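You operate a simulated robot arm through the tools that you are given. There is no shell and no other tool. Be economical: measure what you need, move in short steps, check, and stop when the job is done.

Carry out the task below with a simulated robot arm. There is one attempt and no reset: what you move stays moved.

JOB
Take the white bottle on the near end of the white counter and put it away on the lower shelf of the wooden table. Fetch the foam scrap from the door end of the wooden table and set it on the near end of the white counter. Take the felt block and put it on the door end of the wooden table. Put the jar marked "Primer" from the top of the white counter on the white job card there and the jar marked "Wax" on the top of the wooden table. Close the right grey door. Pull the left grey door open. The order is free. Set down upright: white bottle, felt block, jar.

The check looks at the end state, three seconds after you hand in, the way a careful person would. Anything else that was tipped, shoved, dropped, spilled or broken makes it a failure.

ROBOT AND FRAMES
A 7-joint arm with a two-finger gripper on a trunk, on a base that drives. Base frame: it is fixed to the floor where the robot stands at the start and does not move with it; the origin is under the middle of the robot, x ahead of it, y to its left, z up; the surface under the hand at the start is at about z = 0.86. Lengths are in m, angles in degrees, forces in N, time in s.
With the tool pointing down near the work surface it reaches from about 0.32 to 0.76 m from the robot's upright axis, wherever it stands. Its first joint turns from -166.0 to 166.0 degrees. Places, roughly: door end of the wooden table [0.6, 1.7, 0.9]; felt block (6x4x4 cm) [0.4, 0.5, 0.9]; foam scrap (8x5x3 cm) [0.5, 1.7, 0.9]; jar [0.75, 0, 1]; job card [0.75, -0.25, 0.75]; left grey door [0.4, 0.1, 0.4]; lower shelf of the wooden table [0.7, 1.1, 0.3]; near end of the white counter [0.7, 0, 0.9]; right grey door [0.3, -0.4, 0.4]; top of the wooden table [0.7, 1.1, 0.9]; white bottle (6x6x17 cm) [0.5, -0.1, 0.9]. Payload 1.71 kg.
The TCP is the grasp point between the finger pads, 0.02 m short of the fingertips. In the tool frame z runs along the fingers and y along their closing line. Largest opening 0.096 m; the body of the gripper starts 0.113 m behind the TCP.
Orientation is told as [roll, pitch, yaw] about the base's x, y, z axes, in that order, counted from this pose: with the fingers straight down and closing along the base's y, the tool's x points along the base's -x, its y along +y and its z along -z.

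CONTROLS
- The arm moves only by the tool send_rows. Its arguments are lists of equal length, an entry for each row: "offset": the shift along the base's x, y, z in m, a list of three; "rotation": the turn, a rotation vector about the base's x, y, z in degrees, a list of three; "hand": the gripper command, from -1 (fully open) to 1 (shut), values between in proportion. In form: {"offset": [[tx, ty, tz], ...], "rotation": [[rx, ry, rz], ...], "hand": [hand, ...]}. A call has 1 to 20 rows; each row shifts and turns the commanded pose from where the row before left it. Rows are played at 5 a second. More than 0.05 m and 8.6 degrees between two rows, or a gripper value outside its range, and nothing of the call is played. A pose out of reach is approached as far as the arm can. The call stops where the force on the tool passes 40 N (or 10 N more than at its start, if that is more) or the arm is blocked; 0.2 s more then pass. Each finger travels about 0.153 m/s and halts on what it meets, pressing with about 33 N; the grip force reading is that of the motor and also rises with nothing between the fingers. The clock runs only during rows and for 0.2 s after the last one: add rows that do not move to give the fingers time. It gives the time, the measured TCP pose, the force on the tool (base axes), the opening and the grip force at its end, in the units of the frame above (readings bear some noise), with the torque about the TCP (base axes, N m) and any sound that the robot's microphone picked up.
- Cameras (640 x 400 px; columns grow to the right, rows downward): "scene" is now at [0.0263, 0.1424, 1.6488]; the picture's right is [-0.21, -0.98, 0.00], its down [-0.89, 0.19, -0.41] and it looks along [0.40, -0.09, -0.91] (base axes); focal length 255 px, centre (320, 200). "wrist" rides on the gripper at [0.066, 0.014, -0.145] in the tool frame; the picture's right is [-0.21, 0.98, 0.00], its down [-0.88, -0.18, -0.44] and it looks along [-0.43, -0.09, 0.90] (tool axes); focal length 275 px, centre (320, 200).
- get_image(camera): a new picture of that camera. The clock stands still meanwhile.
- lift_body(by): slides the trunk up (or, below 0, down) by that many m; the arm and the scene camera ride with it, the base frame stays. It gives what a move gives, with no picture.
- base_move(legs): drives the robot by 1 to 6 legs, each [ahead, turn to the left] in m and degrees, along the robot's own axes; the way and the turn of a leg run together, so that a leg with both is an arc; at most 1.5 m and 180 degrees a leg. The arm and the cameras ride along, it lands a little off, and it stops where it bumps. It gives what a move gives.
- head_to(pan, tilt): turns the head with the scene camera to pan (to the left, within 155 degrees either way) and tilt (down, from -29 to 69), counted from straight ahead of the robot. It gives what a move gives.
- pixel_to_xyz(camera, pixels): for up to 12 pixels [column, row] of the newest picture of that camera ("zoom" is the newest enlarged one), the place [x, y, z] in the base frame of the surface seen there, good to about 0.003 m. The clock stands still meanwhile.
- close_up(camera, box): a new picture of the part [left, top, right, bottom] of that camera's present view, enlarged. The clock stands still meanwhile.
- close_job(): hands the job in; it is judged then, once.

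Go step by step. Measure first, check grasps and placings, and put right what went wrong. The budget is 124 turns and 118 pictures, counting those below and the enlarged ones. Unless the task says otherwise, let go and move clear before handing in.

The tools are called after ">>>" by a JSON object that holds its "method" and its "body". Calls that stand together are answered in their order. send_rows: Moves the arm, as the interface text tells. Its arguments: {"type":"object","properties":{"offset":{"type":"array","items":{"type":"array","items":{"type":"number"}}},"rotation":{"type":"array","items":{"type":"array","items":{"type":"number"}}},"hand":{"type":"array","items":{"type":"number"}}},"required":["offset","rotation","hand"]} The other tools are called the same way: lift_body (by) slides the trunk up or down; base_move (legs) drives the base; head_to (pan, tilt) turns the head that bears the scene camera; get_image (camera) takes a picture; pixel_to_xyz (camera, pixels) gives the place of the surface under pixels of a picture; close_up (camera, box) takes an enlarged picture of a part of a camera's view; close_job () hands the job in.

At the start:

```text
t: 0.0
position: [0.506, -0.1226, 1.0842]
ee_rot: [0.1, 0.0, 0.0]
wrist_force: [-0.2, -0.9, 0.1]
wrist_torque: [-0.01, 0.01, 0.03]
grip_width: 0.0961
gripper_force: 0.1
trunk travel left (down, up): [-0.275, 0.111]
robot x, y, heading: [-0.0004, 0.0002, 0.1]
head pan, tilt: [-12.1, 64.8]
```

scene: 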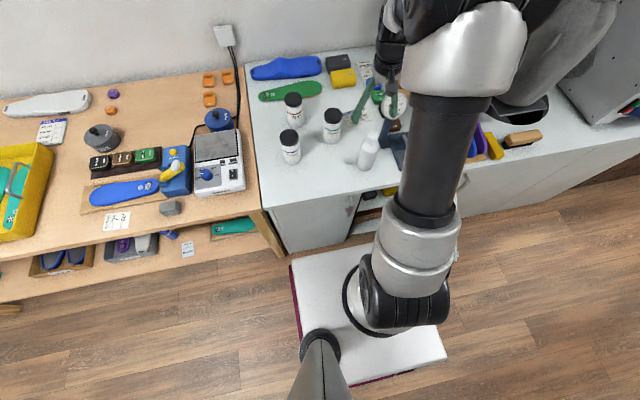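
wrist: 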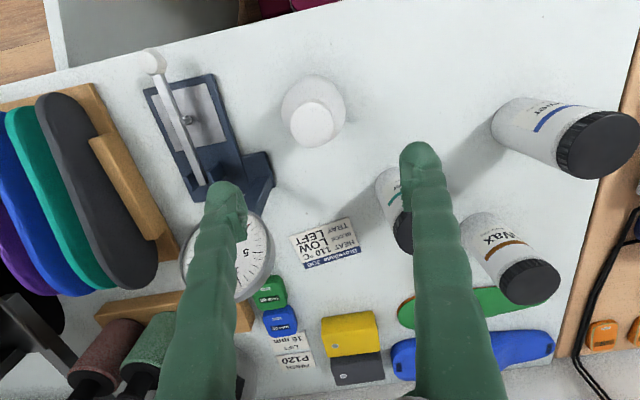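

The scene shows the wooden table at left and the white counter ahead, with three jars and the white bottle near (368,152). I'll measure the main objects and enlarge the wrist view to read the jars.

>>> {"method": "close_up", "body": {"camera": "wrist", "box": [250, 60, 640, 304]}}

>>> {"method": "close_up", "body": {"camera": "scene", "box": [0, 60, 250, 270]}}

>>> {"method": "pixel_to_xyz", "body": {"camera": "scene", "pixels": [[367, 140], [292, 100], [332, 115], [289, 137], [170, 208], [20, 180], [116, 221], [262, 210], [350, 200], [320, 170], [300, 215], [225, 228]]}}

```text
1.64 times, centred on (445, 182) of wrist
```

zoom: 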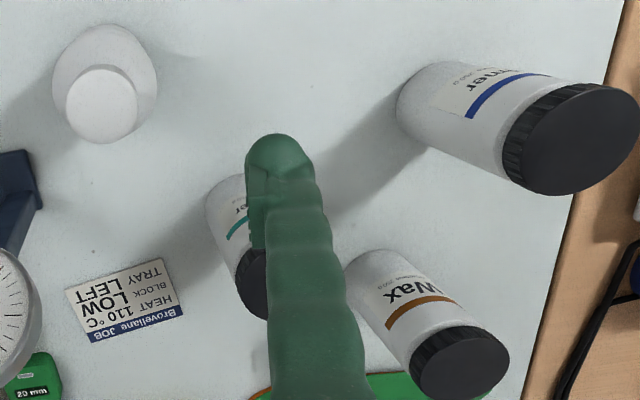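

```text
1.90 times, centred on (125, 165) of scene
```

zoom: 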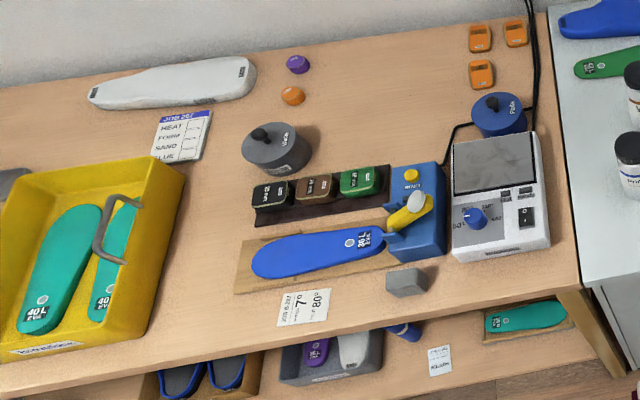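

```text
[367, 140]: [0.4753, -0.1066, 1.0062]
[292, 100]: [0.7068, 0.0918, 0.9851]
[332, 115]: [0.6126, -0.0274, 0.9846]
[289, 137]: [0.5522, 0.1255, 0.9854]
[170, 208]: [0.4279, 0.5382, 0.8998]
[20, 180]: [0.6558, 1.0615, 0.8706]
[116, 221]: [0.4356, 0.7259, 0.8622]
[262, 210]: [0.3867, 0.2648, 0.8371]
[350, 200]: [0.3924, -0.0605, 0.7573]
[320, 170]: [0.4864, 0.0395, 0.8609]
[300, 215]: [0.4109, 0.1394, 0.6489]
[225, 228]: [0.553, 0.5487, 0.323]
```

Jar positions: Primer (0.552,0.126), Wax (0.707,0.092). Now the card measurement and looking around at doors and the door end.

>>> {"method": "pixel_to_xyz", "body": {"camera": "wrist", "pixels": [[325, 243], [291, 237], [352, 220], [361, 248], [305, 268], [295, 355], [320, 105], [310, 120], [550, 140], [505, 250], [255, 165], [400, 100]]}}

>>> {"method": "head_to", "body": {"pan": -25, "tilt": 69}}

>>> {"method": "get_image", "body": {"camera": "scene"}}

>>> {"method": "head_to", "body": {"pan": 65, "tilt": 40}}

>>> {"method": "get_image", "body": {"camera": "scene"}}

```text
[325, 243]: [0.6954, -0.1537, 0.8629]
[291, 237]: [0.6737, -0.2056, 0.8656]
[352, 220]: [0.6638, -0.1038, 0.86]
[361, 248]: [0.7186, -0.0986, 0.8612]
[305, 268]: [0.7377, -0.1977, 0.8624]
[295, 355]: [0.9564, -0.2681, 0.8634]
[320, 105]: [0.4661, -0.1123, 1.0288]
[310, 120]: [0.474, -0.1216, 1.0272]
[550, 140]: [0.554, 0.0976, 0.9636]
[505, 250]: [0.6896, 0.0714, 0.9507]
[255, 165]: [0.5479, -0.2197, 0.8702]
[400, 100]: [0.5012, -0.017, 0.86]
```

```text
t: 0.8
position: [0.489, -0.1224, 1.0901]
ee_rot: [0.0, -0.8, 0.0]
wrist_force: [-0.4, -0.2, 0.4]
wrist_torque: [0.01, 0.01, 0.0]
grip_width: 0.0958
gripper_force: 0.0
trunk travel left (down, up): [-0.275, 0.111]
robot x, y, heading: [-0.0009, 0.0031, 0.2]
head pan, tilt: [-25.0, 68.8]
```

```text
113 pictures are left
```

scene: 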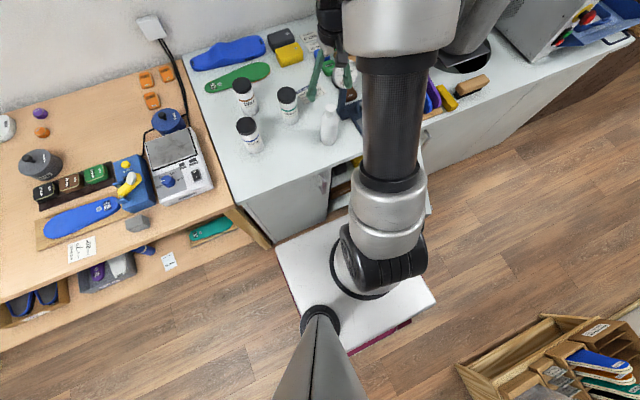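

```text
t: 2.4
position: [0.49, -0.1229, 1.0911]
ee_rot: [0.0, -0.8, 0.1]
wrist_force: [-0.5, 0.2, 0.8]
wrist_torque: [0.0, 0.02, -0.04]
grip_width: 0.0959
gripper_force: 0.1
trunk travel left (down, up): [-0.275, 0.111]
robot x, y, heading: [-0.0023, -0.0027, 0.2]
head pan, tilt: [65.0, 40.0]
```

```text
112 pictures are left
```

scene: 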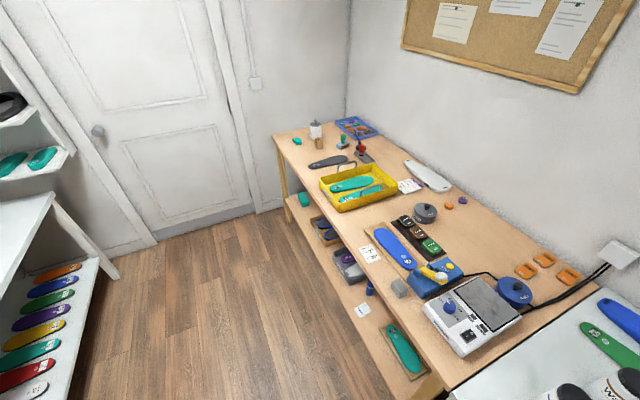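

The door end of the table is around (320,140); a small teal item at (297,141) may be the foam scrap. I'll enlarge both ends.

>>> {"method": "close_up", "body": {"camera": "scene", "box": [260, 110, 420, 210]}}

>>> {"method": "pixel_to_xyz", "body": {"camera": "scene", "pixels": [[297, 141], [317, 130], [342, 142], [328, 161], [304, 198], [325, 228], [348, 265], [370, 287], [362, 310], [405, 350], [276, 138], [345, 292]]}}

>>> {"method": "close_up", "body": {"camera": "scene", "box": [280, 190, 520, 400]}}

```text
4.00 times, centred on (340, 160) of scene
```

zoom: 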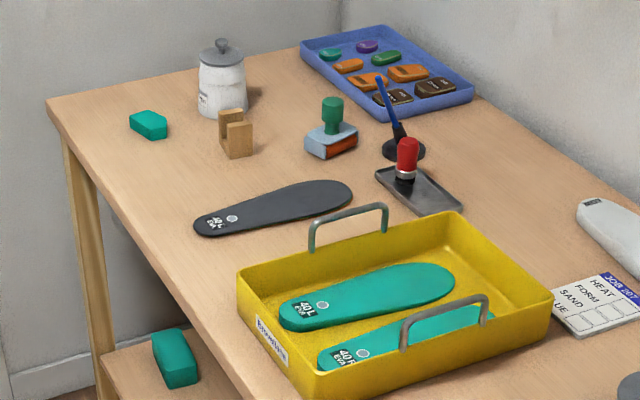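

```text
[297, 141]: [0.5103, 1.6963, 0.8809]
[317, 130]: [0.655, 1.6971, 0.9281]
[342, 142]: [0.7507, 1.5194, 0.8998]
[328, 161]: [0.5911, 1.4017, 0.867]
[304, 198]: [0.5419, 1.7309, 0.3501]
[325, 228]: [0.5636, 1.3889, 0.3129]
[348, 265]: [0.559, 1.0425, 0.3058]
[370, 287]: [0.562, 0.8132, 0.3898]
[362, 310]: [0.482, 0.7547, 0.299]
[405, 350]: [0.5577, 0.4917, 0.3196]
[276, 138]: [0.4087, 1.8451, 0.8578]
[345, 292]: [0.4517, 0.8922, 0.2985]
```

```text
1.90 times, centred on (400, 295) of scene
```

zoom: 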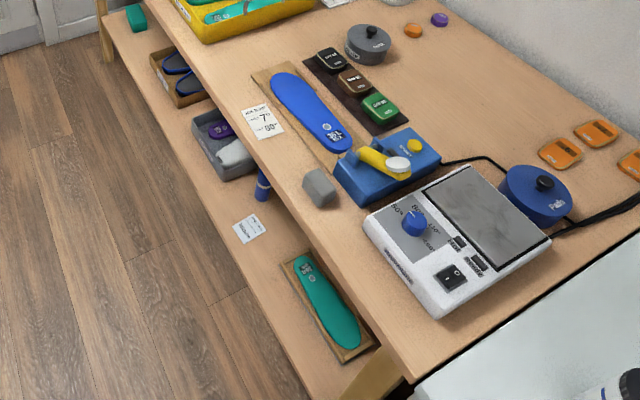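

Foam scrap is at (0.51,1.70,0.88), felt at (0.43,0.54,0.90), with the card centre near (0.70,-0.15). I'll move above the Primer jar and look.

>>> {"method": "send_rows", "body": {"offset": [[0.011, 0.042, 0.004], [0.011, 0.042, 0.004], [0.011, 0.042, 0], [0.011, 0.042, 0], [0.011, 0.042, 0], [0.008, 0.038, 0], [0, 0, 0]], "rotation": [[0, 0, 0], [0, 0, 0], [0, 0, 0], [0, 0, 0], [0, 0, 0], [0, 0, 0], [0, 0, 0]], "hand": [-1, -1, -1, -1, -1, -1, -1]}}

>>> {"method": "head_to", "body": {"pan": -20, "tilt": 50}}

>>> {"method": "get_image", "body": {"camera": "wrist"}}

>>> {"method": "get_image", "body": {"camera": "scene"}}

```text
t: 4.0
position: [0.5555, 0.1248, 1.1012]
ee_rot: [0.0, -0.7, -0.1]
wrist_force: [-0.4, 0.1, -0.1]
wrist_torque: [-0.01, 0.0, -0.01]
grip_width: 0.0958
gripper_force: 0.1
trunk travel left (down, up): [-0.275, 0.111]
robot x, y, heading: [-0.0029, -0.0005, 0.1]
head pan, tilt: [65.0, 40.0]
```

```text
t: 5.6
position: [0.5565, 0.125, 1.1014]
ee_rot: [0.1, -0.7, 0.0]
wrist_force: [-0.7, 0.2, -0.3]
wrist_torque: [-0.01, 0.0, 0.01]
grip_width: 0.0959
gripper_force: 0.1
trunk travel left (down, up): [-0.275, 0.111]
robot x, y, heading: [0.0003, 0.0043, 0.2]
head pan, tilt: [-20.0, 50.0]
```

```text
109 pictures are left
```

wrist: 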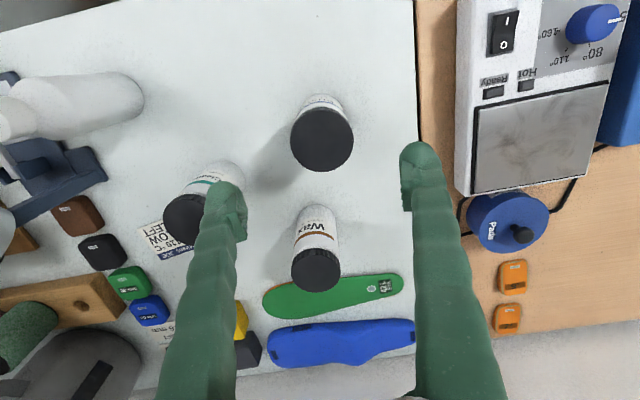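

```text
108 pictures are left
```

scene: 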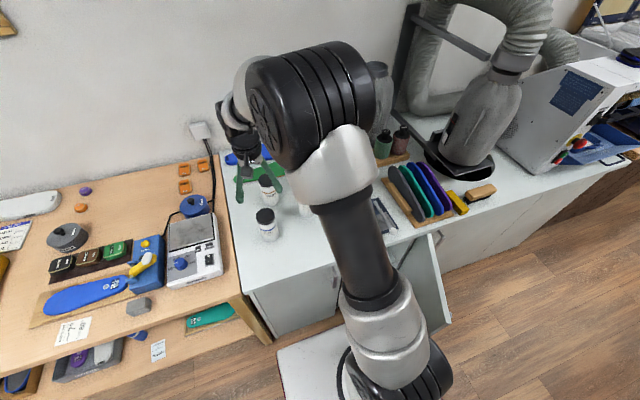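

Primer's lid is at wrist (322,138), and the open right door shows at scene (428,285). Measuring both.

>>> {"method": "pixel_to_xyz", "body": {"camera": "wrist", "pixels": [[322, 138], [296, 138], [349, 138], [322, 112], [322, 165], [316, 270], [184, 220], [165, 237]]}}

>>> {"method": "pixel_to_xyz", "body": {"camera": "scene", "pixels": [[428, 240], [446, 318], [420, 270], [405, 255], [440, 280], [335, 270], [300, 300], [250, 290], [340, 310], [445, 235]]}}

>>> {"method": "close_up", "body": {"camera": "scene", "box": [230, 200, 500, 370]}}

```text
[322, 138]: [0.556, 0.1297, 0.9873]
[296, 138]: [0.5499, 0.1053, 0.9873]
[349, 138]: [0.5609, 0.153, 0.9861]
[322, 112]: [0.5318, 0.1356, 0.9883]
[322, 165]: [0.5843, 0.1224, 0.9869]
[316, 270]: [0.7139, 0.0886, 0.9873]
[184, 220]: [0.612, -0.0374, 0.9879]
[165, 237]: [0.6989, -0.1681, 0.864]
```

```text
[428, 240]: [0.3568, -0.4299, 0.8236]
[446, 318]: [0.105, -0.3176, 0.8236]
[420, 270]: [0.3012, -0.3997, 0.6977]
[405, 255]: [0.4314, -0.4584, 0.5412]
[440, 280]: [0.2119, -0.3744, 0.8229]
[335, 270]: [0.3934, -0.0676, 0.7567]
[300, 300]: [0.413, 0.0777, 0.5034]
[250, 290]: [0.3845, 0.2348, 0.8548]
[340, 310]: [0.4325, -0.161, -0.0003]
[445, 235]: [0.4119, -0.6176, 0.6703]
```

```text
2.35 times, centred on (365, 285) of scene
```

zoom: 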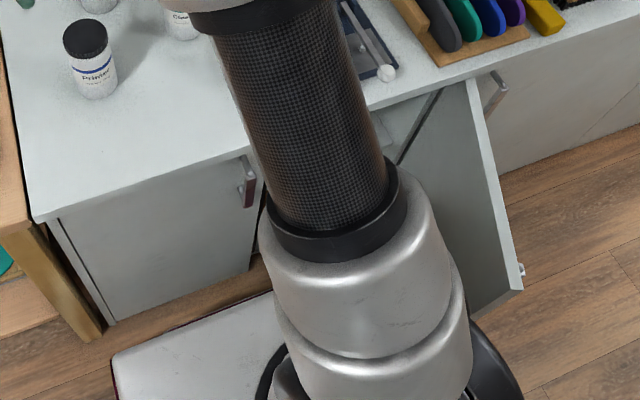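

The Primer lid centre is (0.557,0.129), right under the TCP. Descend, grasp, and lift.

>>> {"method": "send_rows", "body": {"offset": [[0, 0.003, -0.045], [0, 0, -0.045], [0, 0, -0.045], [0, 0, -0.031], [0, 0, 0], [0, 0, 0], [0, 0, 0], [0, 0, 0]], "rotation": [[0, 0, 0], [0, 0, 0], [0, 0, 0], [0, 0, 0], [0, 0, 0], [0, 0, 0], [0, 0, 0], [0, 0, 0]], "hand": [-1, -1, -1, -1, -1, 1, 1, 1]}}

>>> {"method": "send_rows", "body": {"offset": [[0, 0, 0.045], [0, 0, 0.045], [0, 0, 0.045], [0, 0, 0.035], [0, 0, 0]], "rotation": [[0, 0, 0], [0, 0, 0], [0, 0, 0], [0, 0, 0], [0, 0, 0]], "hand": [1, 1, 1, 1, 1]}}

```text
t: 7.4
position: [0.5542, 0.131, 0.9327]
ee_rot: [0.0, -0.8, 0.0]
wrist_force: [-1.2, -0.2, 0.8]
wrist_torque: [0.06, 0.03, 0.02]
grip_width: 0.0692
gripper_force: 33.3
trunk travel left (down, up): [-0.275, 0.111]
robot x, y, heading: [0.0008, 0.0003, 0.1]
head pan, tilt: [-20.0, 50.0]
```

```text
t: 8.6
position: [0.5542, 0.1297, 1.0987]
ee_rot: [0.0, -0.8, 0.0]
wrist_force: [0.0, -0.2, -3.2]
wrist_torque: [0.02, 0.02, 0.0]
grip_width: 0.0691
gripper_force: 33.1
trunk travel left (down, up): [-0.275, 0.111]
robot x, y, heading: [-0.0029, 0.0036, -0.2]
head pan, tilt: [-20.0, 50.0]
```

Jar is held (width 0.069). Move above the card and look before lowering.

>>> {"method": "send_rows", "body": {"offset": [[0.021, -0.04, 0.01], [0.021, -0.04, 0], [0.021, -0.04, 0], [0.021, -0.04, 0], [0.021, -0.04, 0], [0.021, -0.04, 0], [0.02, -0.042, 0], [0, 0, 0]], "rotation": [[0, 0, 0], [0, 0, 0], [0, 0, 0], [0, 0, 0], [0, 0, 0], [0, 0, 0], [0, 0, 0], [0, 0, 0]], "hand": [1, 1, 1, 1, 1, 1, 1, 1]}}

>>> {"method": "get_image", "body": {"camera": "wrist"}}

```text
t: 10.4
position: [0.7007, -0.1541, 1.1133]
ee_rot: [0.0, -0.7, 0.1]
wrist_force: [-0.9, -0.2, -3.3]
wrist_torque: [0.01, -0.01, 0.02]
grip_width: 0.0689
gripper_force: 32.7
trunk travel left (down, up): [-0.275, 0.111]
robot x, y, heading: [-0.0014, 0.0017, -0.1]
head pan, tilt: [-20.0, 50.0]
```

```text
106 pictures are left
```

wrist: 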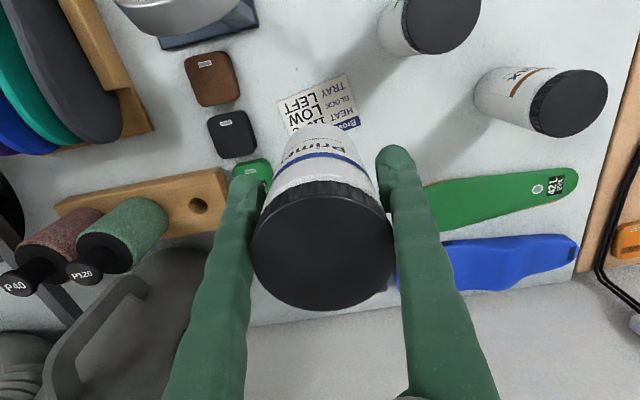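

Card is visible behind the jar at (318,103). Verify its geometry and neighbours.

>>> {"method": "pixel_to_xyz", "body": {"camera": "wrist", "pixels": [[281, 103], [345, 77], [357, 118], [292, 132], [232, 135], [250, 170], [210, 80], [190, 15], [320, 100], [410, 25]]}}

```text
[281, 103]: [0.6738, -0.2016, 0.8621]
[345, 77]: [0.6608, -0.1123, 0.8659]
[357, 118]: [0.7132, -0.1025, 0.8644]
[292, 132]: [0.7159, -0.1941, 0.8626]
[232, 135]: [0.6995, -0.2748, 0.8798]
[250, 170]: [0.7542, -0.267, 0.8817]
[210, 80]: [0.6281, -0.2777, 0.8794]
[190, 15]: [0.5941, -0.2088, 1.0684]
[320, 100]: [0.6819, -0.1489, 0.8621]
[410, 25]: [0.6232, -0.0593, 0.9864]
```

The gauge near (190,15) is tall (z≈1.07); check its extent before lowering.

>>> {"method": "pixel_to_xyz", "body": {"camera": "wrist", "pixels": [[235, 8], [240, 2], [180, 34], [150, 28], [130, 10], [215, 25], [252, 20], [200, 42]]}}

>>> {"method": "close_up", "body": {"camera": "scene", "box": [180, 80, 500, 280]}}

```text
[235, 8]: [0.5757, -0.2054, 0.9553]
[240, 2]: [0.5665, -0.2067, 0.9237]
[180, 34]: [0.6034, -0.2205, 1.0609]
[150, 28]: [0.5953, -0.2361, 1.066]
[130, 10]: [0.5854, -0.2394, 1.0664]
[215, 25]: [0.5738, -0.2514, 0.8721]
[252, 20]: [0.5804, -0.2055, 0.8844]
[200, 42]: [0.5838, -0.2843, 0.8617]
```

```text
2.00 times, centred on (340, 180) of scene
```

zoom: 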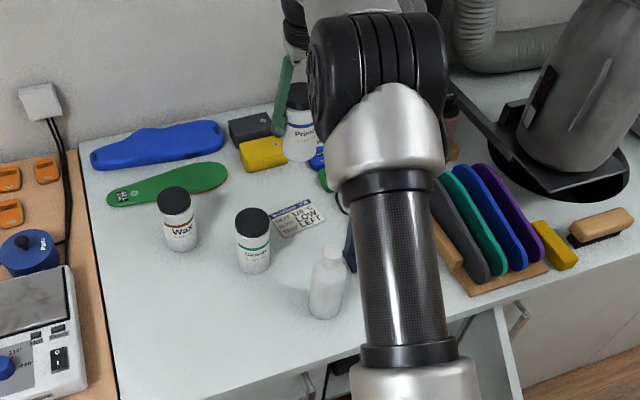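

Gauge stays at x<0.606, so there is room. Lower the jar to the card and release.

>>> {"method": "send_rows", "body": {"offset": [[0.004, 0.003, -0.045], [0, 0, -0.045], [0, 0, -0.045], [0, 0, -0.03], [0, 0, -0.011], [0, 0, -0.002], [0, 0, 0], [0, 0, 0], [0, 0, 0]], "rotation": [[0, 0, 0], [0, 0, 0], [0, 0, 0], [0, 0, 0], [0, 0, 0], [0, 0, 0], [0, 0, 0], [0, 0, 0], [0, 0, 0]], "hand": [1, 1, 1, 1, 1, 1, 1, 0, -0.2]}}

>>> {"method": "send_rows", "body": {"offset": [[0, 0, 0], [0, 0, 0.045], [0, 0, 0.045], [0, 0, 0.045], [0, 0, 0.045], [0, 0, 0]], "rotation": [[0, 0, 0], [0, 0, 0], [0, 0, 0], [0, 0, 0], [0, 0, 0], [0, 0, 0]], "hand": [-0.8, -0.8, -0.8, -0.8, -0.8, -0.8]}}

>>> {"method": "get_image", "body": {"camera": "wrist"}}

```text
t: 12.4
position: [0.7052, -0.1511, 0.936]
ee_rot: [0.1, -0.9, 0.0]
wrist_force: [0.8, -0.3, -3.3]
wrist_torque: [0.0, -0.02, 0.04]
grip_width: 0.0693
gripper_force: 33.1
trunk travel left (down, up): [-0.275, 0.111]
robot x, y, heading: [0.0045, -0.0002, -0.1]
head pan, tilt: [-20.0, 50.0]
```

```text
t: 13.8
position: [0.6892, -0.1509, 1.1289]
ee_rot: [0.0, -1.9, 0.0]
wrist_force: [-1.2, 0.3, -0.1]
wrist_torque: [-0.02, -0.11, 0.02]
grip_width: 0.0865
gripper_force: 0.1
trunk travel left (down, up): [-0.275, 0.111]
robot x, y, heading: [0.0017, -0.0011, 0.1]
head pan, tilt: [-20.0, 50.0]
stopped in row 6: the arm was blocked; the commanded pose is now the measured one
```

```text
104 pictures are left
```

wrist: 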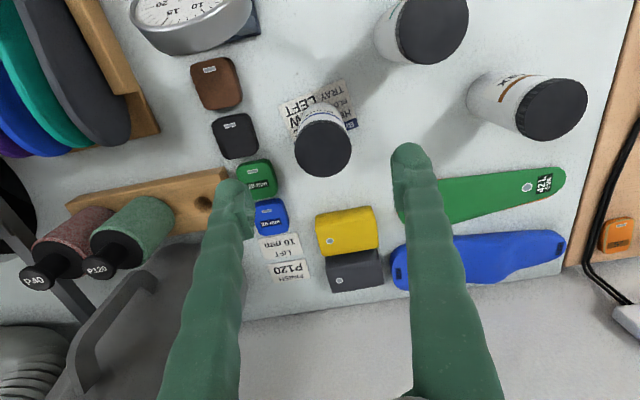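

Primer stands upright on the card. Now check the jar's placement and the base's footprint (white plate) against the doors.

>>> {"method": "pixel_to_xyz", "body": {"camera": "wrist", "pixels": [[323, 148], [323, 110], [287, 107], [345, 82], [356, 122], [292, 132], [545, 108]]}}

>>> {"method": "head_to", "body": {"pan": 0, "tilt": 69}}

>>> {"method": "get_image", "body": {"camera": "scene"}}

```text
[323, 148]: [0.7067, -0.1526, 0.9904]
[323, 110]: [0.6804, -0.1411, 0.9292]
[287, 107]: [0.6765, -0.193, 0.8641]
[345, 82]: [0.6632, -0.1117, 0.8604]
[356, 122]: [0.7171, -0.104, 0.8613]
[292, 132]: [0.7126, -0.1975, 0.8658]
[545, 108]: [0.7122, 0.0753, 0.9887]
```

```text
t: 14.6
position: [0.6917, -0.1521, 1.1266]
ee_rot: [-0.1, -1.6, -0.1]
wrist_force: [-0.2, -0.2, 0.1]
wrist_torque: [-0.01, -0.05, 0.01]
grip_width: 0.0865
gripper_force: 0.0
trunk travel left (down, up): [-0.275, 0.111]
robot x, y, heading: [0.0006, -0.0006, 0.2]
head pan, tilt: [0.0, 68.8]
```

```text
103 pictures are left
```

scene: 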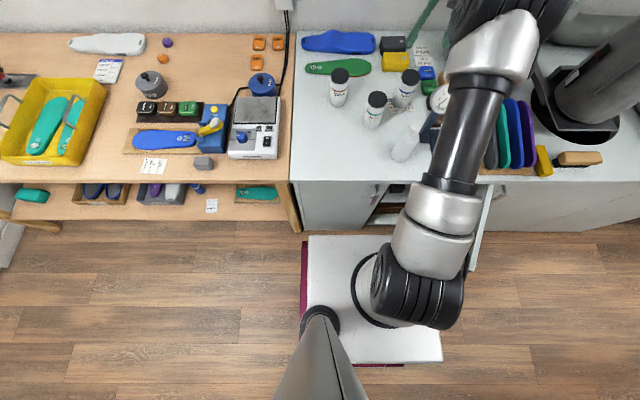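

Measure the base plate outline and the table's free spots.

>>> {"method": "pixel_to_xyz", "body": {"camera": "scene", "pixels": [[312, 240], [312, 330], [436, 350], [350, 240], [303, 280], [478, 260], [338, 75], [175, 165], [115, 115], [218, 180], [190, 60], [203, 163]]}}

```text
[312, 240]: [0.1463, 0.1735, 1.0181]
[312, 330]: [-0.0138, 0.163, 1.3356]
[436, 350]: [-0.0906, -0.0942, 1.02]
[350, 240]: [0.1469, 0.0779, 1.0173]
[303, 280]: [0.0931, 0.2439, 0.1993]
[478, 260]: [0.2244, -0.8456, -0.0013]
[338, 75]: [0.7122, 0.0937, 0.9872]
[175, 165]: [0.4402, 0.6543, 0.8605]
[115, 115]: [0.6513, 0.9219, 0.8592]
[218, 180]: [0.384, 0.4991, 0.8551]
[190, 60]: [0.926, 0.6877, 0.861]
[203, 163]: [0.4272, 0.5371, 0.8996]
```

Base half-width is about 0.25 m and the plate is the trunk top. Now pick Wax at (0.713,0.089).

>>> {"method": "send_rows", "body": {"offset": [[0.004, 0.04, -0.01], [0.004, 0.04, -0.01], [0.004, 0.04, -0.01], [0.004, 0.04, 0], [0.004, 0.04, 0], [0.001, 0.041, 0], [0, 0, 0]], "rotation": [[0, 1.6, 0], [0, 0, 0], [0, 0, 0], [0, 0, 0], [0, 0, 0], [0, 0, 0], [0, 0, 0]], "hand": [-1, -1, -1, -1, -1, -1, -1]}}

>>> {"method": "get_image", "body": {"camera": "wrist"}}

```text
t: 16.1
position: [0.6931, 0.0929, 1.1082]
ee_rot: [0.2, -1.0, 0.1]
wrist_force: [-2.3, -0.8, -0.2]
wrist_torque: [0.09, -0.16, 0.0]
grip_width: 0.0962
gripper_force: 0.1
trunk travel left (down, up): [-0.275, 0.111]
robot x, y, heading: [-0.001, -0.001, 0.0]
head pan, tilt: [0.0, 68.8]
stopped in row 7: the arm was blocked; the commanded pose is now the measured one
```

```text
102 pictures are left
```

wrist: 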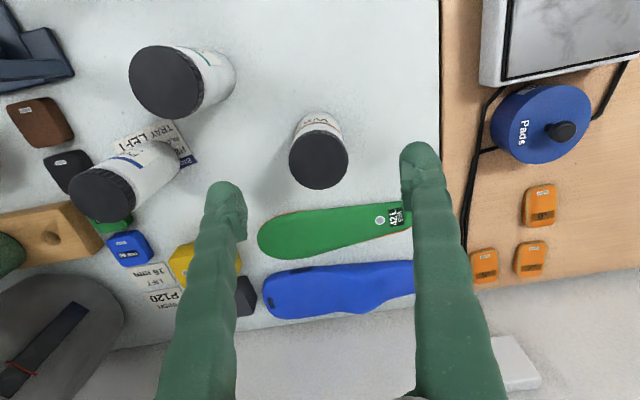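

The arm is at its reach edge when high; Wax lid centre is around (318,160). Descend while easing forward.

>>> {"method": "send_rows", "body": {"offset": [[0, -0.002, -0.04], [0.007, -0.001, -0.03], [0.013, 0, -0.03], [0, 0, -0.04], [0, 0, -0.033], [0, 0, 0], [0, 0, 0], [0, 0, 0], [0, 0, 0]], "rotation": [[0, 0, 0], [0, 1, 0], [0, 0, 0], [0, 0, 0], [0, 0, 0], [0, 0, 0], [0, 0, 0], [0, 0, 0], [0, 0, 0]], "hand": [-1, -1, -1, -1, -1, -1, 1, 1, 1]}}

>>> {"method": "send_rows", "body": {"offset": [[0, 0, 0.045], [-0.01, 0, 0.045], [-0.02, 0, 0.04], [-0.04, 0, 0.02], [-0.045, 0, 0], [-0.045, 0, 0], [0, 0, 0]], "rotation": [[0, 0, 0], [0, 0, 0], [0, 0, 0], [0, 0, 0], [0, 0, 0], [0, 0, 0], [0, 0, 0]], "hand": [1, 1, 1, 1, 1, 1, 1]}}

>>> {"method": "get_image", "body": {"camera": "wrist"}}

```text
t: 18.1
position: [0.7237, 0.0906, 0.9325]
ee_rot: [0.0, 0.3, 0.2]
wrist_force: [-0.3, -2.2, 4.0]
wrist_torque: [0.02, 0.01, -0.01]
grip_width: 0.069
gripper_force: 32.5
trunk travel left (down, up): [-0.275, 0.111]
robot x, y, heading: [0.007, 0.0, -0.2]
head pan, tilt: [0.0, 68.8]
```

```text
t: 19.7
position: [0.5573, 0.092, 1.0787]
ee_rot: [0.0, 0.3, 0.2]
wrist_force: [0.5, -0.2, -2.5]
wrist_torque: [-0.01, 0.0, 0.02]
grip_width: 0.069
gripper_force: 32.5
trunk travel left (down, up): [-0.275, 0.111]
robot x, y, heading: [-0.0028, 0.0026, -0.3]
head pan, tilt: [0.0, 68.8]
```

```text
101 pictures are left
```

wrist: 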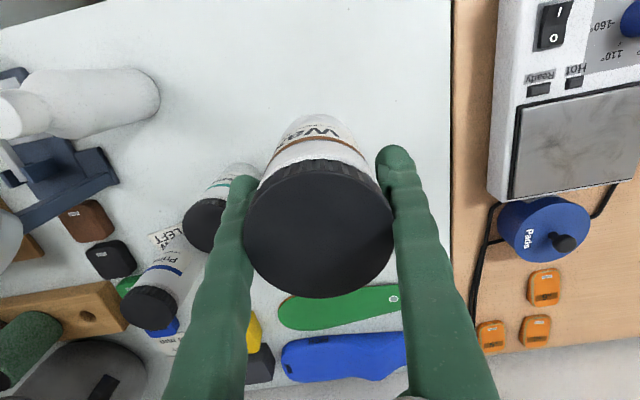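

Wax is held. Retract the arm, then drive to the wooden table around y=0.85.

>>> {"method": "send_rows", "body": {"offset": [[-0.04, -0.01, 0.02], [-0.04, -0.02, 0.02], [-0.04, -0.02, 0.01], [-0.02, -0.02, 0]], "rotation": [[0, 0, 0], [0, 0, 0], [0, 0, 0], [0, 0, 0]], "hand": [1, 1, 1, 1]}}

>>> {"method": "base_move", "body": {"legs": [[-0.25, 0], [0, 90], [0.85, 0], [0, -90], [0.22, 0]]}}

>>> {"method": "get_image", "body": {"camera": "scene"}}

>>> {"method": "get_image", "body": {"camera": "wrist"}}

```text
t: 20.7
position: [0.4171, 0.0223, 1.1291]
ee_rot: [0.0, 0.2, 0.2]
wrist_force: [-0.1, 0.0, -2.9]
wrist_torque: [0.02, 0.0, 0.01]
grip_width: 0.0689
gripper_force: 33.6
trunk travel left (down, up): [-0.275, 0.111]
robot x, y, heading: [0.0003, -0.001, -0.1]
head pan, tilt: [0.0, 68.8]
```

```text
t: 37.4
position: [0.4159, 0.8529, 1.1308]
ee_rot: [0.1, 0.0, -1.2]
wrist_force: [-0.2, 0.2, -2.9]
wrist_torque: [-0.01, -0.02, -0.03]
grip_width: 0.0684
gripper_force: 33.3
trunk travel left (down, up): [-0.275, 0.111]
robot x, y, heading: [0.0069, 0.8366, -1.2]
head pan, tilt: [0.0, 68.8]
```

```text
100 pictures are left
```

scene: 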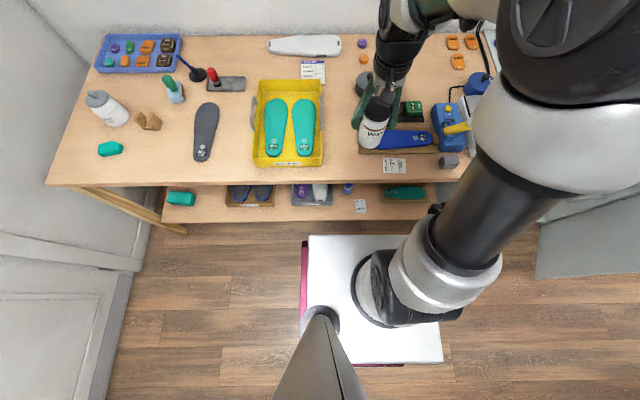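

```text
99 pictures are left
```

wrist: 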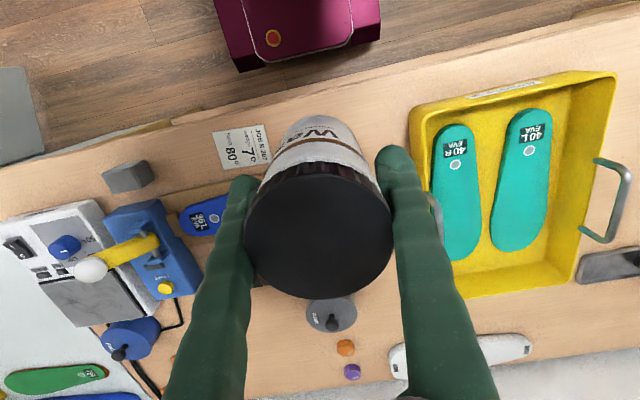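

I'm at (0.007,0.837). The gap between the yellow tray and the grey pot/insole board, scene (342,130), looks right for Wax; measure it.

>>> {"method": "pixel_to_xyz", "body": {"camera": "scene", "pixels": [[342, 130], [342, 160], [325, 110], [358, 140], [365, 85], [340, 100], [110, 148], [205, 130], [150, 120], [130, 172]]}}

>>> {"method": "pixel_to_xyz", "body": {"camera": "wrist", "pixels": [[300, 55], [240, 70], [380, 40], [240, 150], [126, 177], [410, 180], [375, 150]]}}

```text
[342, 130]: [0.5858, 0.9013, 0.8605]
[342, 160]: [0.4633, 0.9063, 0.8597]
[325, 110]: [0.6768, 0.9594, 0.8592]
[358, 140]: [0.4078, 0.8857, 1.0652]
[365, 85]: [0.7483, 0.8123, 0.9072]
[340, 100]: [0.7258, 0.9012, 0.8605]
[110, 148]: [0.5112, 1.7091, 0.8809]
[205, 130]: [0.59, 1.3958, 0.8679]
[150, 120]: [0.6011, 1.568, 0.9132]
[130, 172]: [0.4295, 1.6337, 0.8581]
```

```text
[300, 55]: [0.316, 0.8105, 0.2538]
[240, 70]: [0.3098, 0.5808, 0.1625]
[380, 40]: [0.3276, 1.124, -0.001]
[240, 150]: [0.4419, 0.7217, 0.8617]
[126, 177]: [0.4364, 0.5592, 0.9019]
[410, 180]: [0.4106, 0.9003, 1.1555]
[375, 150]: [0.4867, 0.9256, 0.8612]
```

The gap at (0.52,0.903) is clear. Lower Wax there and release.

>>> {"method": "send_rows", "body": {"offset": [[0.035, 0.017, 0], [0.035, 0.017, -0.02], [0.034, 0.016, -0.04], [0, 0, -0.045], [0, 0, -0.045], [0, 0, -0.035], [0, 0, -0.011], [0, 0, -0.001], [0, 0, 0], [0, 0, 0], [0, 0, 0]], "rotation": [[0, 0, 1], [0, 0, 0], [0, 0, 0], [0, 0, 0], [0, 0, 0], [0, 0, 0], [0, 0, 0], [0, 0, 0], [0, 0, 0], [0, 0, 0], [0, 0, 0]], "hand": [1, 1, 1, 1, 1, 1, 1, 1, 1, 0.3, -0.6]}}

>>> {"method": "send_rows", "body": {"offset": [[0, 0, 0], [0, 0, 0.045], [0, 0, 0.045], [0, 0, 0.045], [-0.03, -0.03, 0.03], [-0.03, -0.03, 0], [0, -0.04, 0], [0, 0, 0]], "rotation": [[0, 0, 0], [0, 0, 0], [0, 0, 0], [0, 0, 0], [0, 0, 0], [0, 0, 0], [0, 0, 0], [0, 0, 0]], "hand": [-0.6, -0.6, -0.6, -0.6, -0.6, -0.6, -0.6, -0.6]}}

>>> {"method": "get_image", "body": {"camera": "wrist"}}

```text
refused: row 3 steps farther than a row can; nothing moved
```

```text
refused: row 5 steps farther than a row can; nothing moved
```

```text
98 pictures are left
```

wrist: 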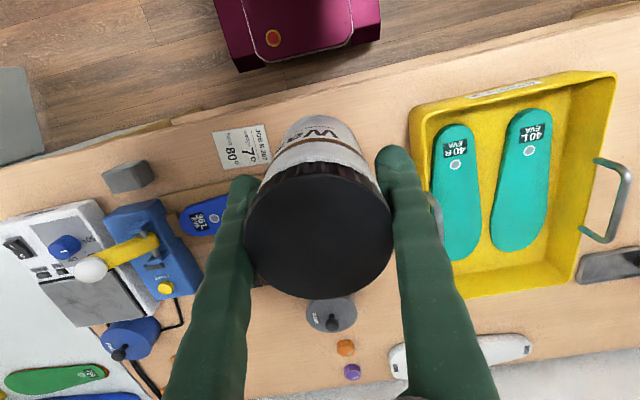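

Row steps were too long; nothing moved. Resend with shorter steps.

>>> {"method": "send_rows", "body": {"offset": [[0.035, 0.017, 0], [0.035, 0.017, -0.02], [0.034, 0.016, -0.02], [0, 0, -0.045], [0, 0, -0.045], [0, 0, -0.045], [0, 0, -0.02], [0, 0, -0.002], [0, 0, 0], [0, 0, 0], [0, 0, 0]], "rotation": [[0, 0, 1], [0, 0, 0], [0, 0, 0], [0, 0, 0], [0, 0, 0], [0, 0, 0], [0, 0, 0], [0, 0, 0], [0, 0, 0], [0, 0, 0], [0, 0, 0]], "hand": [1, 1, 1, 1, 1, 1, 1, 1, 1, 0.3, -0.6]}}

>>> {"method": "send_rows", "body": {"offset": [[0, 0, 0], [0, 0, 0.045], [0, 0, 0.045], [0, 0, 0.045], [-0.025, -0.025, 0.03], [-0.03, -0.03, 0], [0, -0.04, 0], [0, 0, 0]], "rotation": [[0, 0, 0], [0, 0, 0], [0, 0, 0], [0, 0, 0], [0, 0, 0], [0, 0, 0], [0, 0, 0], [0, 0, 0]], "hand": [-0.6, -0.6, -0.6, -0.6, -0.6, -0.6, -0.6, -0.6]}}

>>> {"method": "get_image", "body": {"camera": "wrist"}}

```text
t: 39.8
position: [0.5104, 0.9019, 0.9377]
ee_rot: [0.1, -0.6, -0.1]
wrist_force: [-0.3, 0.2, 0.6]
wrist_torque: [0.0, 0.0, 0.0]
grip_width: 0.0768
gripper_force: 0.1
trunk travel left (down, up): [-0.275, 0.111]
robot x, y, heading: [0.0039, 0.8374, -0.9]
head pan, tilt: [0.0, 68.8]
```

```text
t: 41.6
position: [0.4548, 0.8122, 1.1046]
ee_rot: [0.0, -0.7, -0.1]
wrist_force: [-0.1, 0.9, 0.0]
wrist_torque: [0.02, -0.01, 0.02]
grip_width: 0.0766
gripper_force: 0.1
trunk travel left (down, up): [-0.275, 0.111]
robot x, y, heading: [0.0036, 0.8372, -1.3]
head pan, tilt: [0.0, 68.8]
```

```text
97 pictures are left
```

wrist: 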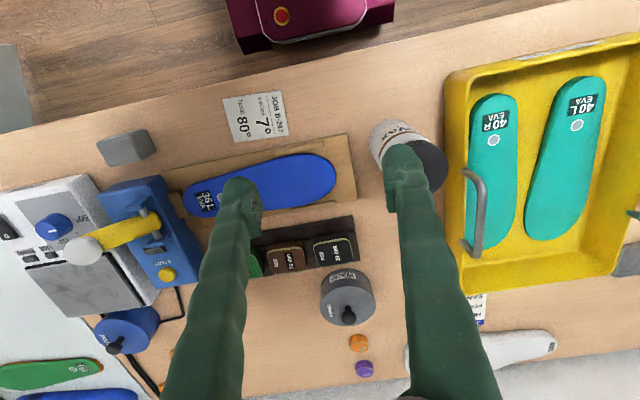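

Wax stands upright at (0.51,0.90). Now measure the felt block (126,148) and the neighbouring press.

>>> {"method": "pixel_to_xyz", "body": {"camera": "wrist", "pixels": [[123, 145], [99, 145], [147, 135], [120, 135], [128, 155], [110, 200], [150, 182], [190, 195], [90, 180]]}}

>>> {"method": "close_up", "body": {"camera": "wrist", "box": [60, 90, 220, 190]}}

```text
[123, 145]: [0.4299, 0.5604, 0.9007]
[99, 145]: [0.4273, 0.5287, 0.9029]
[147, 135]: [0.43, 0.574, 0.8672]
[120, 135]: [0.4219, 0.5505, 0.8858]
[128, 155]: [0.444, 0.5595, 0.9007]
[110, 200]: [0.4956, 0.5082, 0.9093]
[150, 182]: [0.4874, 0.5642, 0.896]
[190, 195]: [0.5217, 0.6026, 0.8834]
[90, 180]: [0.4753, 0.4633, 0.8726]
```

```text
4.00 times, centred on (140, 140) of wrist
```

zoom: 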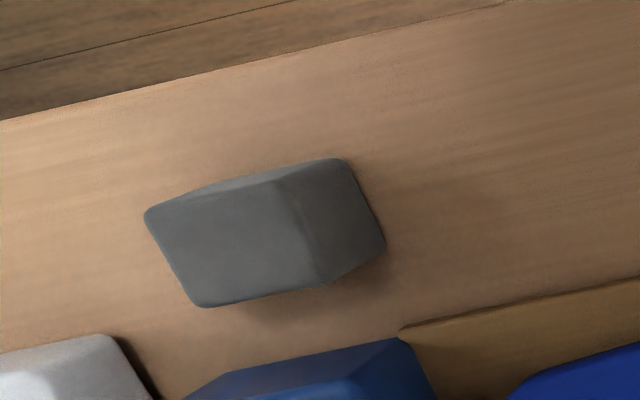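

Top-face corners are visible in the zoom; measure them.

>>> {"method": "pixel_to_xyz", "body": {"camera": "zoom", "pixels": [[155, 215], [275, 186], [312, 280], [203, 300], [236, 245], [350, 165], [380, 240]]}}

```text
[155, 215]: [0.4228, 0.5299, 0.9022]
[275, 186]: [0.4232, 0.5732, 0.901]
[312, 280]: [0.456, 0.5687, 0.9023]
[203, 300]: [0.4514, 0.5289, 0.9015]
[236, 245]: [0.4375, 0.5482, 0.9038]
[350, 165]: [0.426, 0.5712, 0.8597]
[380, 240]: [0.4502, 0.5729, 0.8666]
```

Felt centre (0.437,0.549), 6 cm along y. Approach, descend and grasp along y.

>>> {"method": "send_rows", "body": {"offset": [[-0.003, -0.044, 0], [-0.003, -0.044, 0], [-0.003, -0.044, 0], [-0.003, -0.044, 0], [-0.003, -0.044, 0], [-0.003, -0.043, 0], [0, 0, -0.045], [0, 0, -0.045], [0, 0, -0.045], [0, 0, -0.045], [0, 0, -0.03], [0, 0, -0.01], [0, 0, 0]], "rotation": [[0, 0, 0], [0, 0, 0], [0, 0, 0], [0, 0, 0], [0, 0, 0], [0, 0, 0], [0, 0, 0], [0, 0, 0], [0, 0, 0], [0, 0, 0], [0, 0, 0], [0, 0, 0], [0, 0, 0]], "hand": [-0.9, -0.9, -0.9, -0.9, -0.9, -0.9, -0.9, -0.9, -0.9, -0.9, -0.9, -0.9, -0.9]}}

>>> {"method": "get_image", "body": {"camera": "wrist"}}

```text
t: 44.4
position: [0.435, 0.5459, 0.8849]
ee_rot: [0.0, -0.6, -0.1]
wrist_force: [0.1, -0.5, 0.3]
wrist_torque: [-0.01, -0.01, -0.01]
grip_width: 0.091
gripper_force: 0.0
trunk travel left (down, up): [-0.275, 0.111]
robot x, y, heading: [0.001, 0.839, -1.2]
head pan, tilt: [0.0, 68.8]
```

```text
95 pictures are left
```

wrist: 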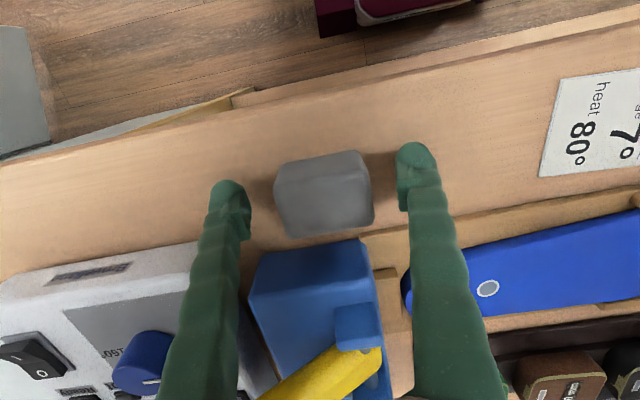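

Fingers straddle the felt at (325,195). Close and lift, then retract.

>>> {"method": "send_rows", "body": {"offset": [[0, 0, 0], [0, 0, 0], [0, 0, 0], [0, 0, 0.04], [0, 0, 0.045], [0, 0, 0.045], [0, 0, 0.045], [0, 0, 0.045], [0, 0.03, 0.02], [0, 0.045, 0], [-0.005, 0.045, 0], [-0.005, 0.045, 0], [-0.005, 0.045, 0], [-0.005, 0.045, 0]], "rotation": [[0, 0, 0], [0, 0, 0], [0, 0, 0], [0, 0, 0], [0, 0, 0], [0, 0, 0], [0, 0, 0], [0, 0, 0], [0, 0, 0], [0, 0, 0], [0, 0, 0], [0, 0, 0], [0, 0, 0], [0, 0, 0]], "hand": [1, 1, 1, 1, 1, 1, 1, 1, 1, 1, 1, 1, 1, 1]}}

>>> {"method": "get_image", "body": {"camera": "wrist"}}

```text
t: 47.4
position: [0.4193, 0.8007, 1.122]
ee_rot: [0.0, -0.6, -0.1]
wrist_force: [0.0, 0.2, 0.1]
wrist_torque: [-0.03, 0.02, 0.02]
grip_width: 0.0514
gripper_force: 33.2
trunk travel left (down, up): [-0.275, 0.111]
robot x, y, heading: [0.0071, 0.8384, -0.8]
head pan, tilt: [0.0, 68.8]
```

```text
94 pictures are left
```

wrist: 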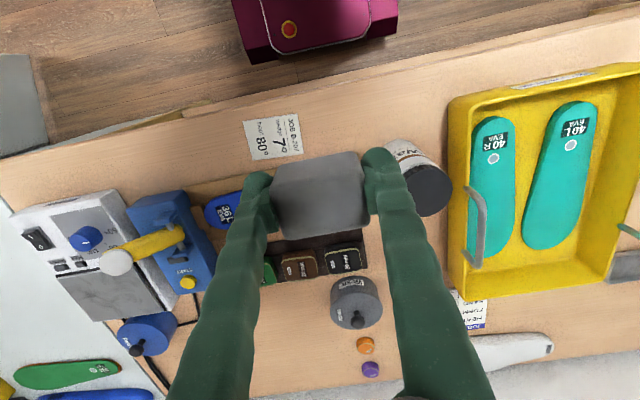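

Felt is gripped. Drive on to the door end (y≈1.45).

>>> {"method": "base_move", "body": {"legs": [[-0.16, 0], [0, 90], [0.6, 0], [0, -90], [0.16, 0]]}}

>>> {"method": "get_image", "body": {"camera": "scene"}}

>>> {"method": "get_image", "body": {"camera": "wrist"}}

```text
t: 62.4
position: [0.4071, 1.4402, 1.1245]
ee_rot: [0.1, -1.0, 1.7]
wrist_force: [-0.1, -0.2, -0.1]
wrist_torque: [0.02, -0.02, -0.03]
grip_width: 0.0515
gripper_force: 33.3
trunk travel left (down, up): [-0.275, 0.111]
robot x, y, heading: [0.0014, 1.4699, 0.9]
head pan, tilt: [0.0, 68.8]
```

```text
93 pictures are left
```

scene: 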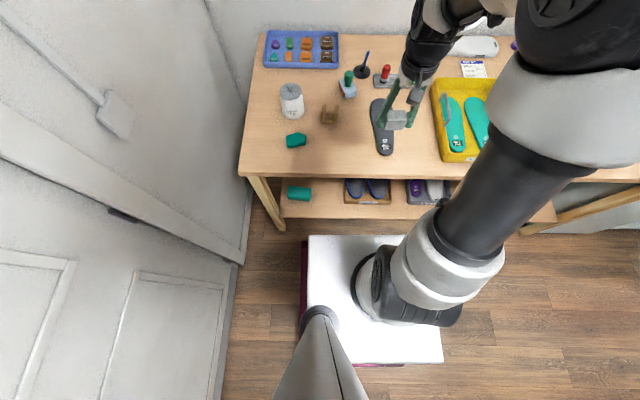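

```text
92 pictures are left
```

wrist: 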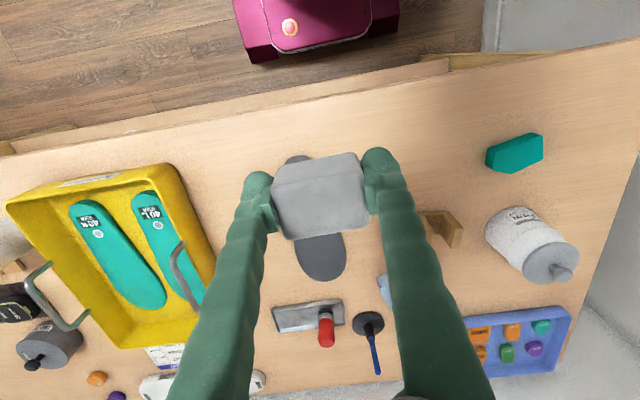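

Free area between insole and foam at scene (340,150). Measure foam and target area.

>>> {"method": "pixel_to_xyz", "body": {"camera": "scene", "pixels": [[340, 150], [328, 115], [385, 150], [330, 165]]}}

>>> {"method": "close_up", "body": {"camera": "wrist", "box": [440, 100, 600, 200]}}

```text
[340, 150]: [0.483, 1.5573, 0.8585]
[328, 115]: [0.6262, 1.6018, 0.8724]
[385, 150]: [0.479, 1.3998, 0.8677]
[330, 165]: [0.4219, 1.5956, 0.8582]
```

```text
4.00 times, centred on (520, 150) of wrist
```

zoom: 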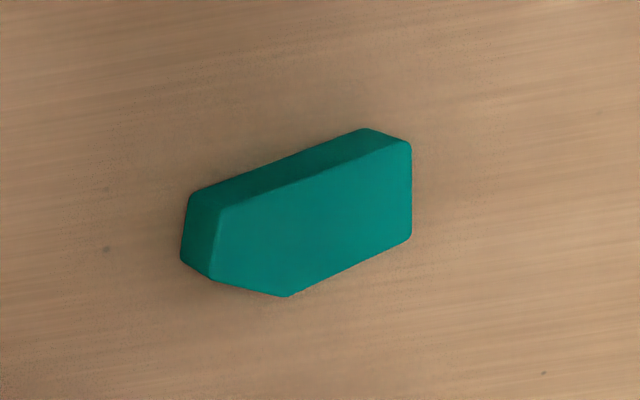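

>>> {"method": "pixel_to_xyz", "body": {"camera": "zoom", "pixels": [[225, 212], [405, 146], [405, 235], [290, 290], [215, 272], [315, 220], [198, 195], [365, 135], [280, 172]]}}

>>> {"method": "send_rows", "body": {"offset": [[0.01, 0.044, 0], [0.01, 0.044, 0], [0.013, 0.042, 0], [0, 0, -0.045], [0, 0, -0.045], [0, 0, -0.045], [0, 0, -0.045], [0, 0, -0.045], [0, 0, -0.012], [0, 0, 0], [0, 0, 0], [0, 0, 0]], "rotation": [[0, 0, -1.6], [0, 1, 0], [0, 0, 0], [0, 0, 0], [0, 0, 0], [0, 0, 0], [0, 0, 0], [0, 0, 0], [0, 0, 0], [0, 0, 0], [0, 0, 0], [0, 0, 0]], "hand": [1, 1, 1, 1, 1, 1, 1, 1, 1, 1, 1, 1]}}

```text
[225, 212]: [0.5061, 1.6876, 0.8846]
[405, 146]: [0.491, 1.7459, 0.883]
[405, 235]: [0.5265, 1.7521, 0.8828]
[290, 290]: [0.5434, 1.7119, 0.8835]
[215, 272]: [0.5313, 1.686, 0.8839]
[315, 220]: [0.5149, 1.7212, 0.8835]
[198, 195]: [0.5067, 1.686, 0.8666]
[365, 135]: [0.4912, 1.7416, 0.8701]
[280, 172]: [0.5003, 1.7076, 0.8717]
```

```text
t: 64.7
position: [0.4356, 1.5705, 0.8913]
ee_rot: [0.1, -0.8, 0.0]
wrist_force: [-0.4, 0.6, -0.9]
wrist_torque: [-0.03, -0.02, -0.01]
grip_width: 0.0509
gripper_force: 33.0
trunk travel left (down, up): [-0.275, 0.111]
robot x, y, heading: [-0.0003, 1.4668, 1.0]
head pan, tilt: [0.0, 68.8]
stopped in row 11: the force on the tool passed its limit at 47 N (the readings are from after the stop); the commanded pose is now the measured one
```

The felt touched the table (force stop); now it is resting. Release and rise.

>>> {"method": "send_rows", "body": {"offset": [[0, 0, -0.002], [0, 0, 0], [0, 0, 0], [0, 0, 0], [0, 0, 0.045], [0, 0, 0.045], [0, 0, 0.045], [0, 0, 0.045], [0, 0, 0]], "rotation": [[0, 0, 0], [0, 0, 0], [0, 0, 0], [0, 0, 0], [0, 0, 0], [0, 0, 0], [0, 0, 0], [0, 0, 0], [0, 0, 0]], "hand": [1, 0.3, -0.5, -0.5, -0.5, -0.5, -0.5, -0.5, -0.5]}}

>>> {"method": "get_image", "body": {"camera": "wrist"}}

```text
t: 66.7
position: [0.4359, 1.5678, 1.0703]
ee_rot: [0.2, -0.8, -0.1]
wrist_force: [0.0, 0.0, -0.1]
wrist_torque: [0.01, -0.01, 0.04]
grip_width: 0.0723
gripper_force: 0.1
trunk travel left (down, up): [-0.275, 0.111]
robot x, y, heading: [-0.0028, 1.4742, 0.8]
head pan, tilt: [0.0, 68.8]
```

```text
90 pictures are left
```

wrist: 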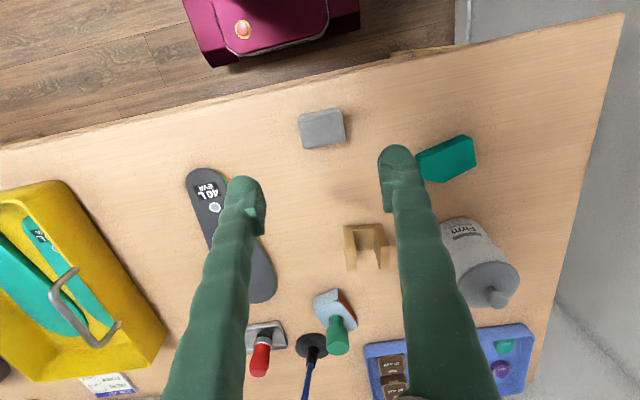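

Felt is standing fine. Foam's parallel sides are tilted ~14.5°, grasp centre (0.517,1.728); rotate the gripper −75.5° and move above.

>>> {"method": "send_rows", "body": {"offset": [[0.009, 0.018, 0], [0.009, 0.018, 0], [0.009, 0.018, 0], [0.009, 0.018, 0], [0.009, 0.018, 0], [0.009, 0.018, 0], [0.009, 0.018, 0], [0.009, 0.018, 0], [0.009, 0.016, 0], [0, 0, -0.04], [0, 0, -0.04], [0, 0, 0]], "rotation": [[0, 0.8, 0], [0, 0, -8.4], [0, 0, -8.4], [0, 0, -8.4], [0, 0, -8.4], [0, 0, -8.4], [0, 0, -8.4], [0, 0, -8.4], [0, 0, -8.4], [0, 0, -8.3], [0, 0, 0], [0, 0, 0]], "hand": [-0.5, -0.5, -0.5, -0.5, -0.5, -0.5, -0.5, -0.8, -0.8, -0.8, -0.8, -0.8]}}

>>> {"method": "get_image", "body": {"camera": "wrist"}}

```text
t: 69.2
position: [0.5175, 1.7344, 0.9909]
ee_rot: [0.0, -0.1, -75.6]
wrist_force: [-0.9, 0.5, 0.3]
wrist_torque: [0.0, 0.01, 0.01]
grip_width: 0.0864
gripper_force: 0.1
trunk travel left (down, up): [-0.275, 0.111]
robot x, y, heading: [-0.0026, 1.4697, 1.0]
head pan, tilt: [0.0, 68.8]
```

```text
89 pictures are left
```

wrist: 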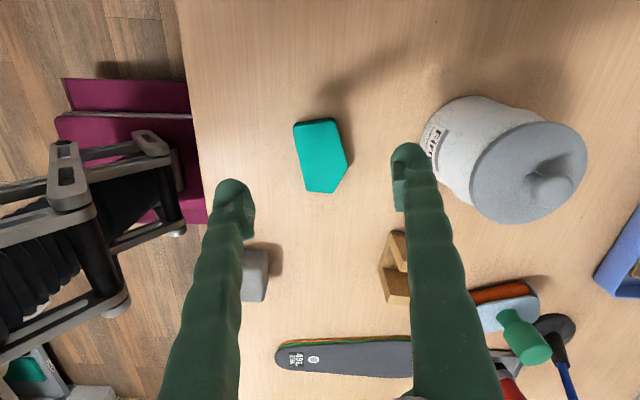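

Foam at (322,155); check its centre and the canister's near edge.

>>> {"method": "pixel_to_xyz", "body": {"camera": "wrist", "pixels": [[297, 124], [308, 188], [334, 120], [346, 158], [322, 150], [428, 140], [440, 115], [480, 170], [470, 190]]}}

```text
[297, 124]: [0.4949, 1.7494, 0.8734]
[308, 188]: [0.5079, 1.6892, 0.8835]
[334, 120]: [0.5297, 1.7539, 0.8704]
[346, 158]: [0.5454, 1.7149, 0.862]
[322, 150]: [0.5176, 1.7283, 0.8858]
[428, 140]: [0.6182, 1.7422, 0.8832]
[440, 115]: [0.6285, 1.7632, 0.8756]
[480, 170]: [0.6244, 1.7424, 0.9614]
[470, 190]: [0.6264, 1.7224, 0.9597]
```

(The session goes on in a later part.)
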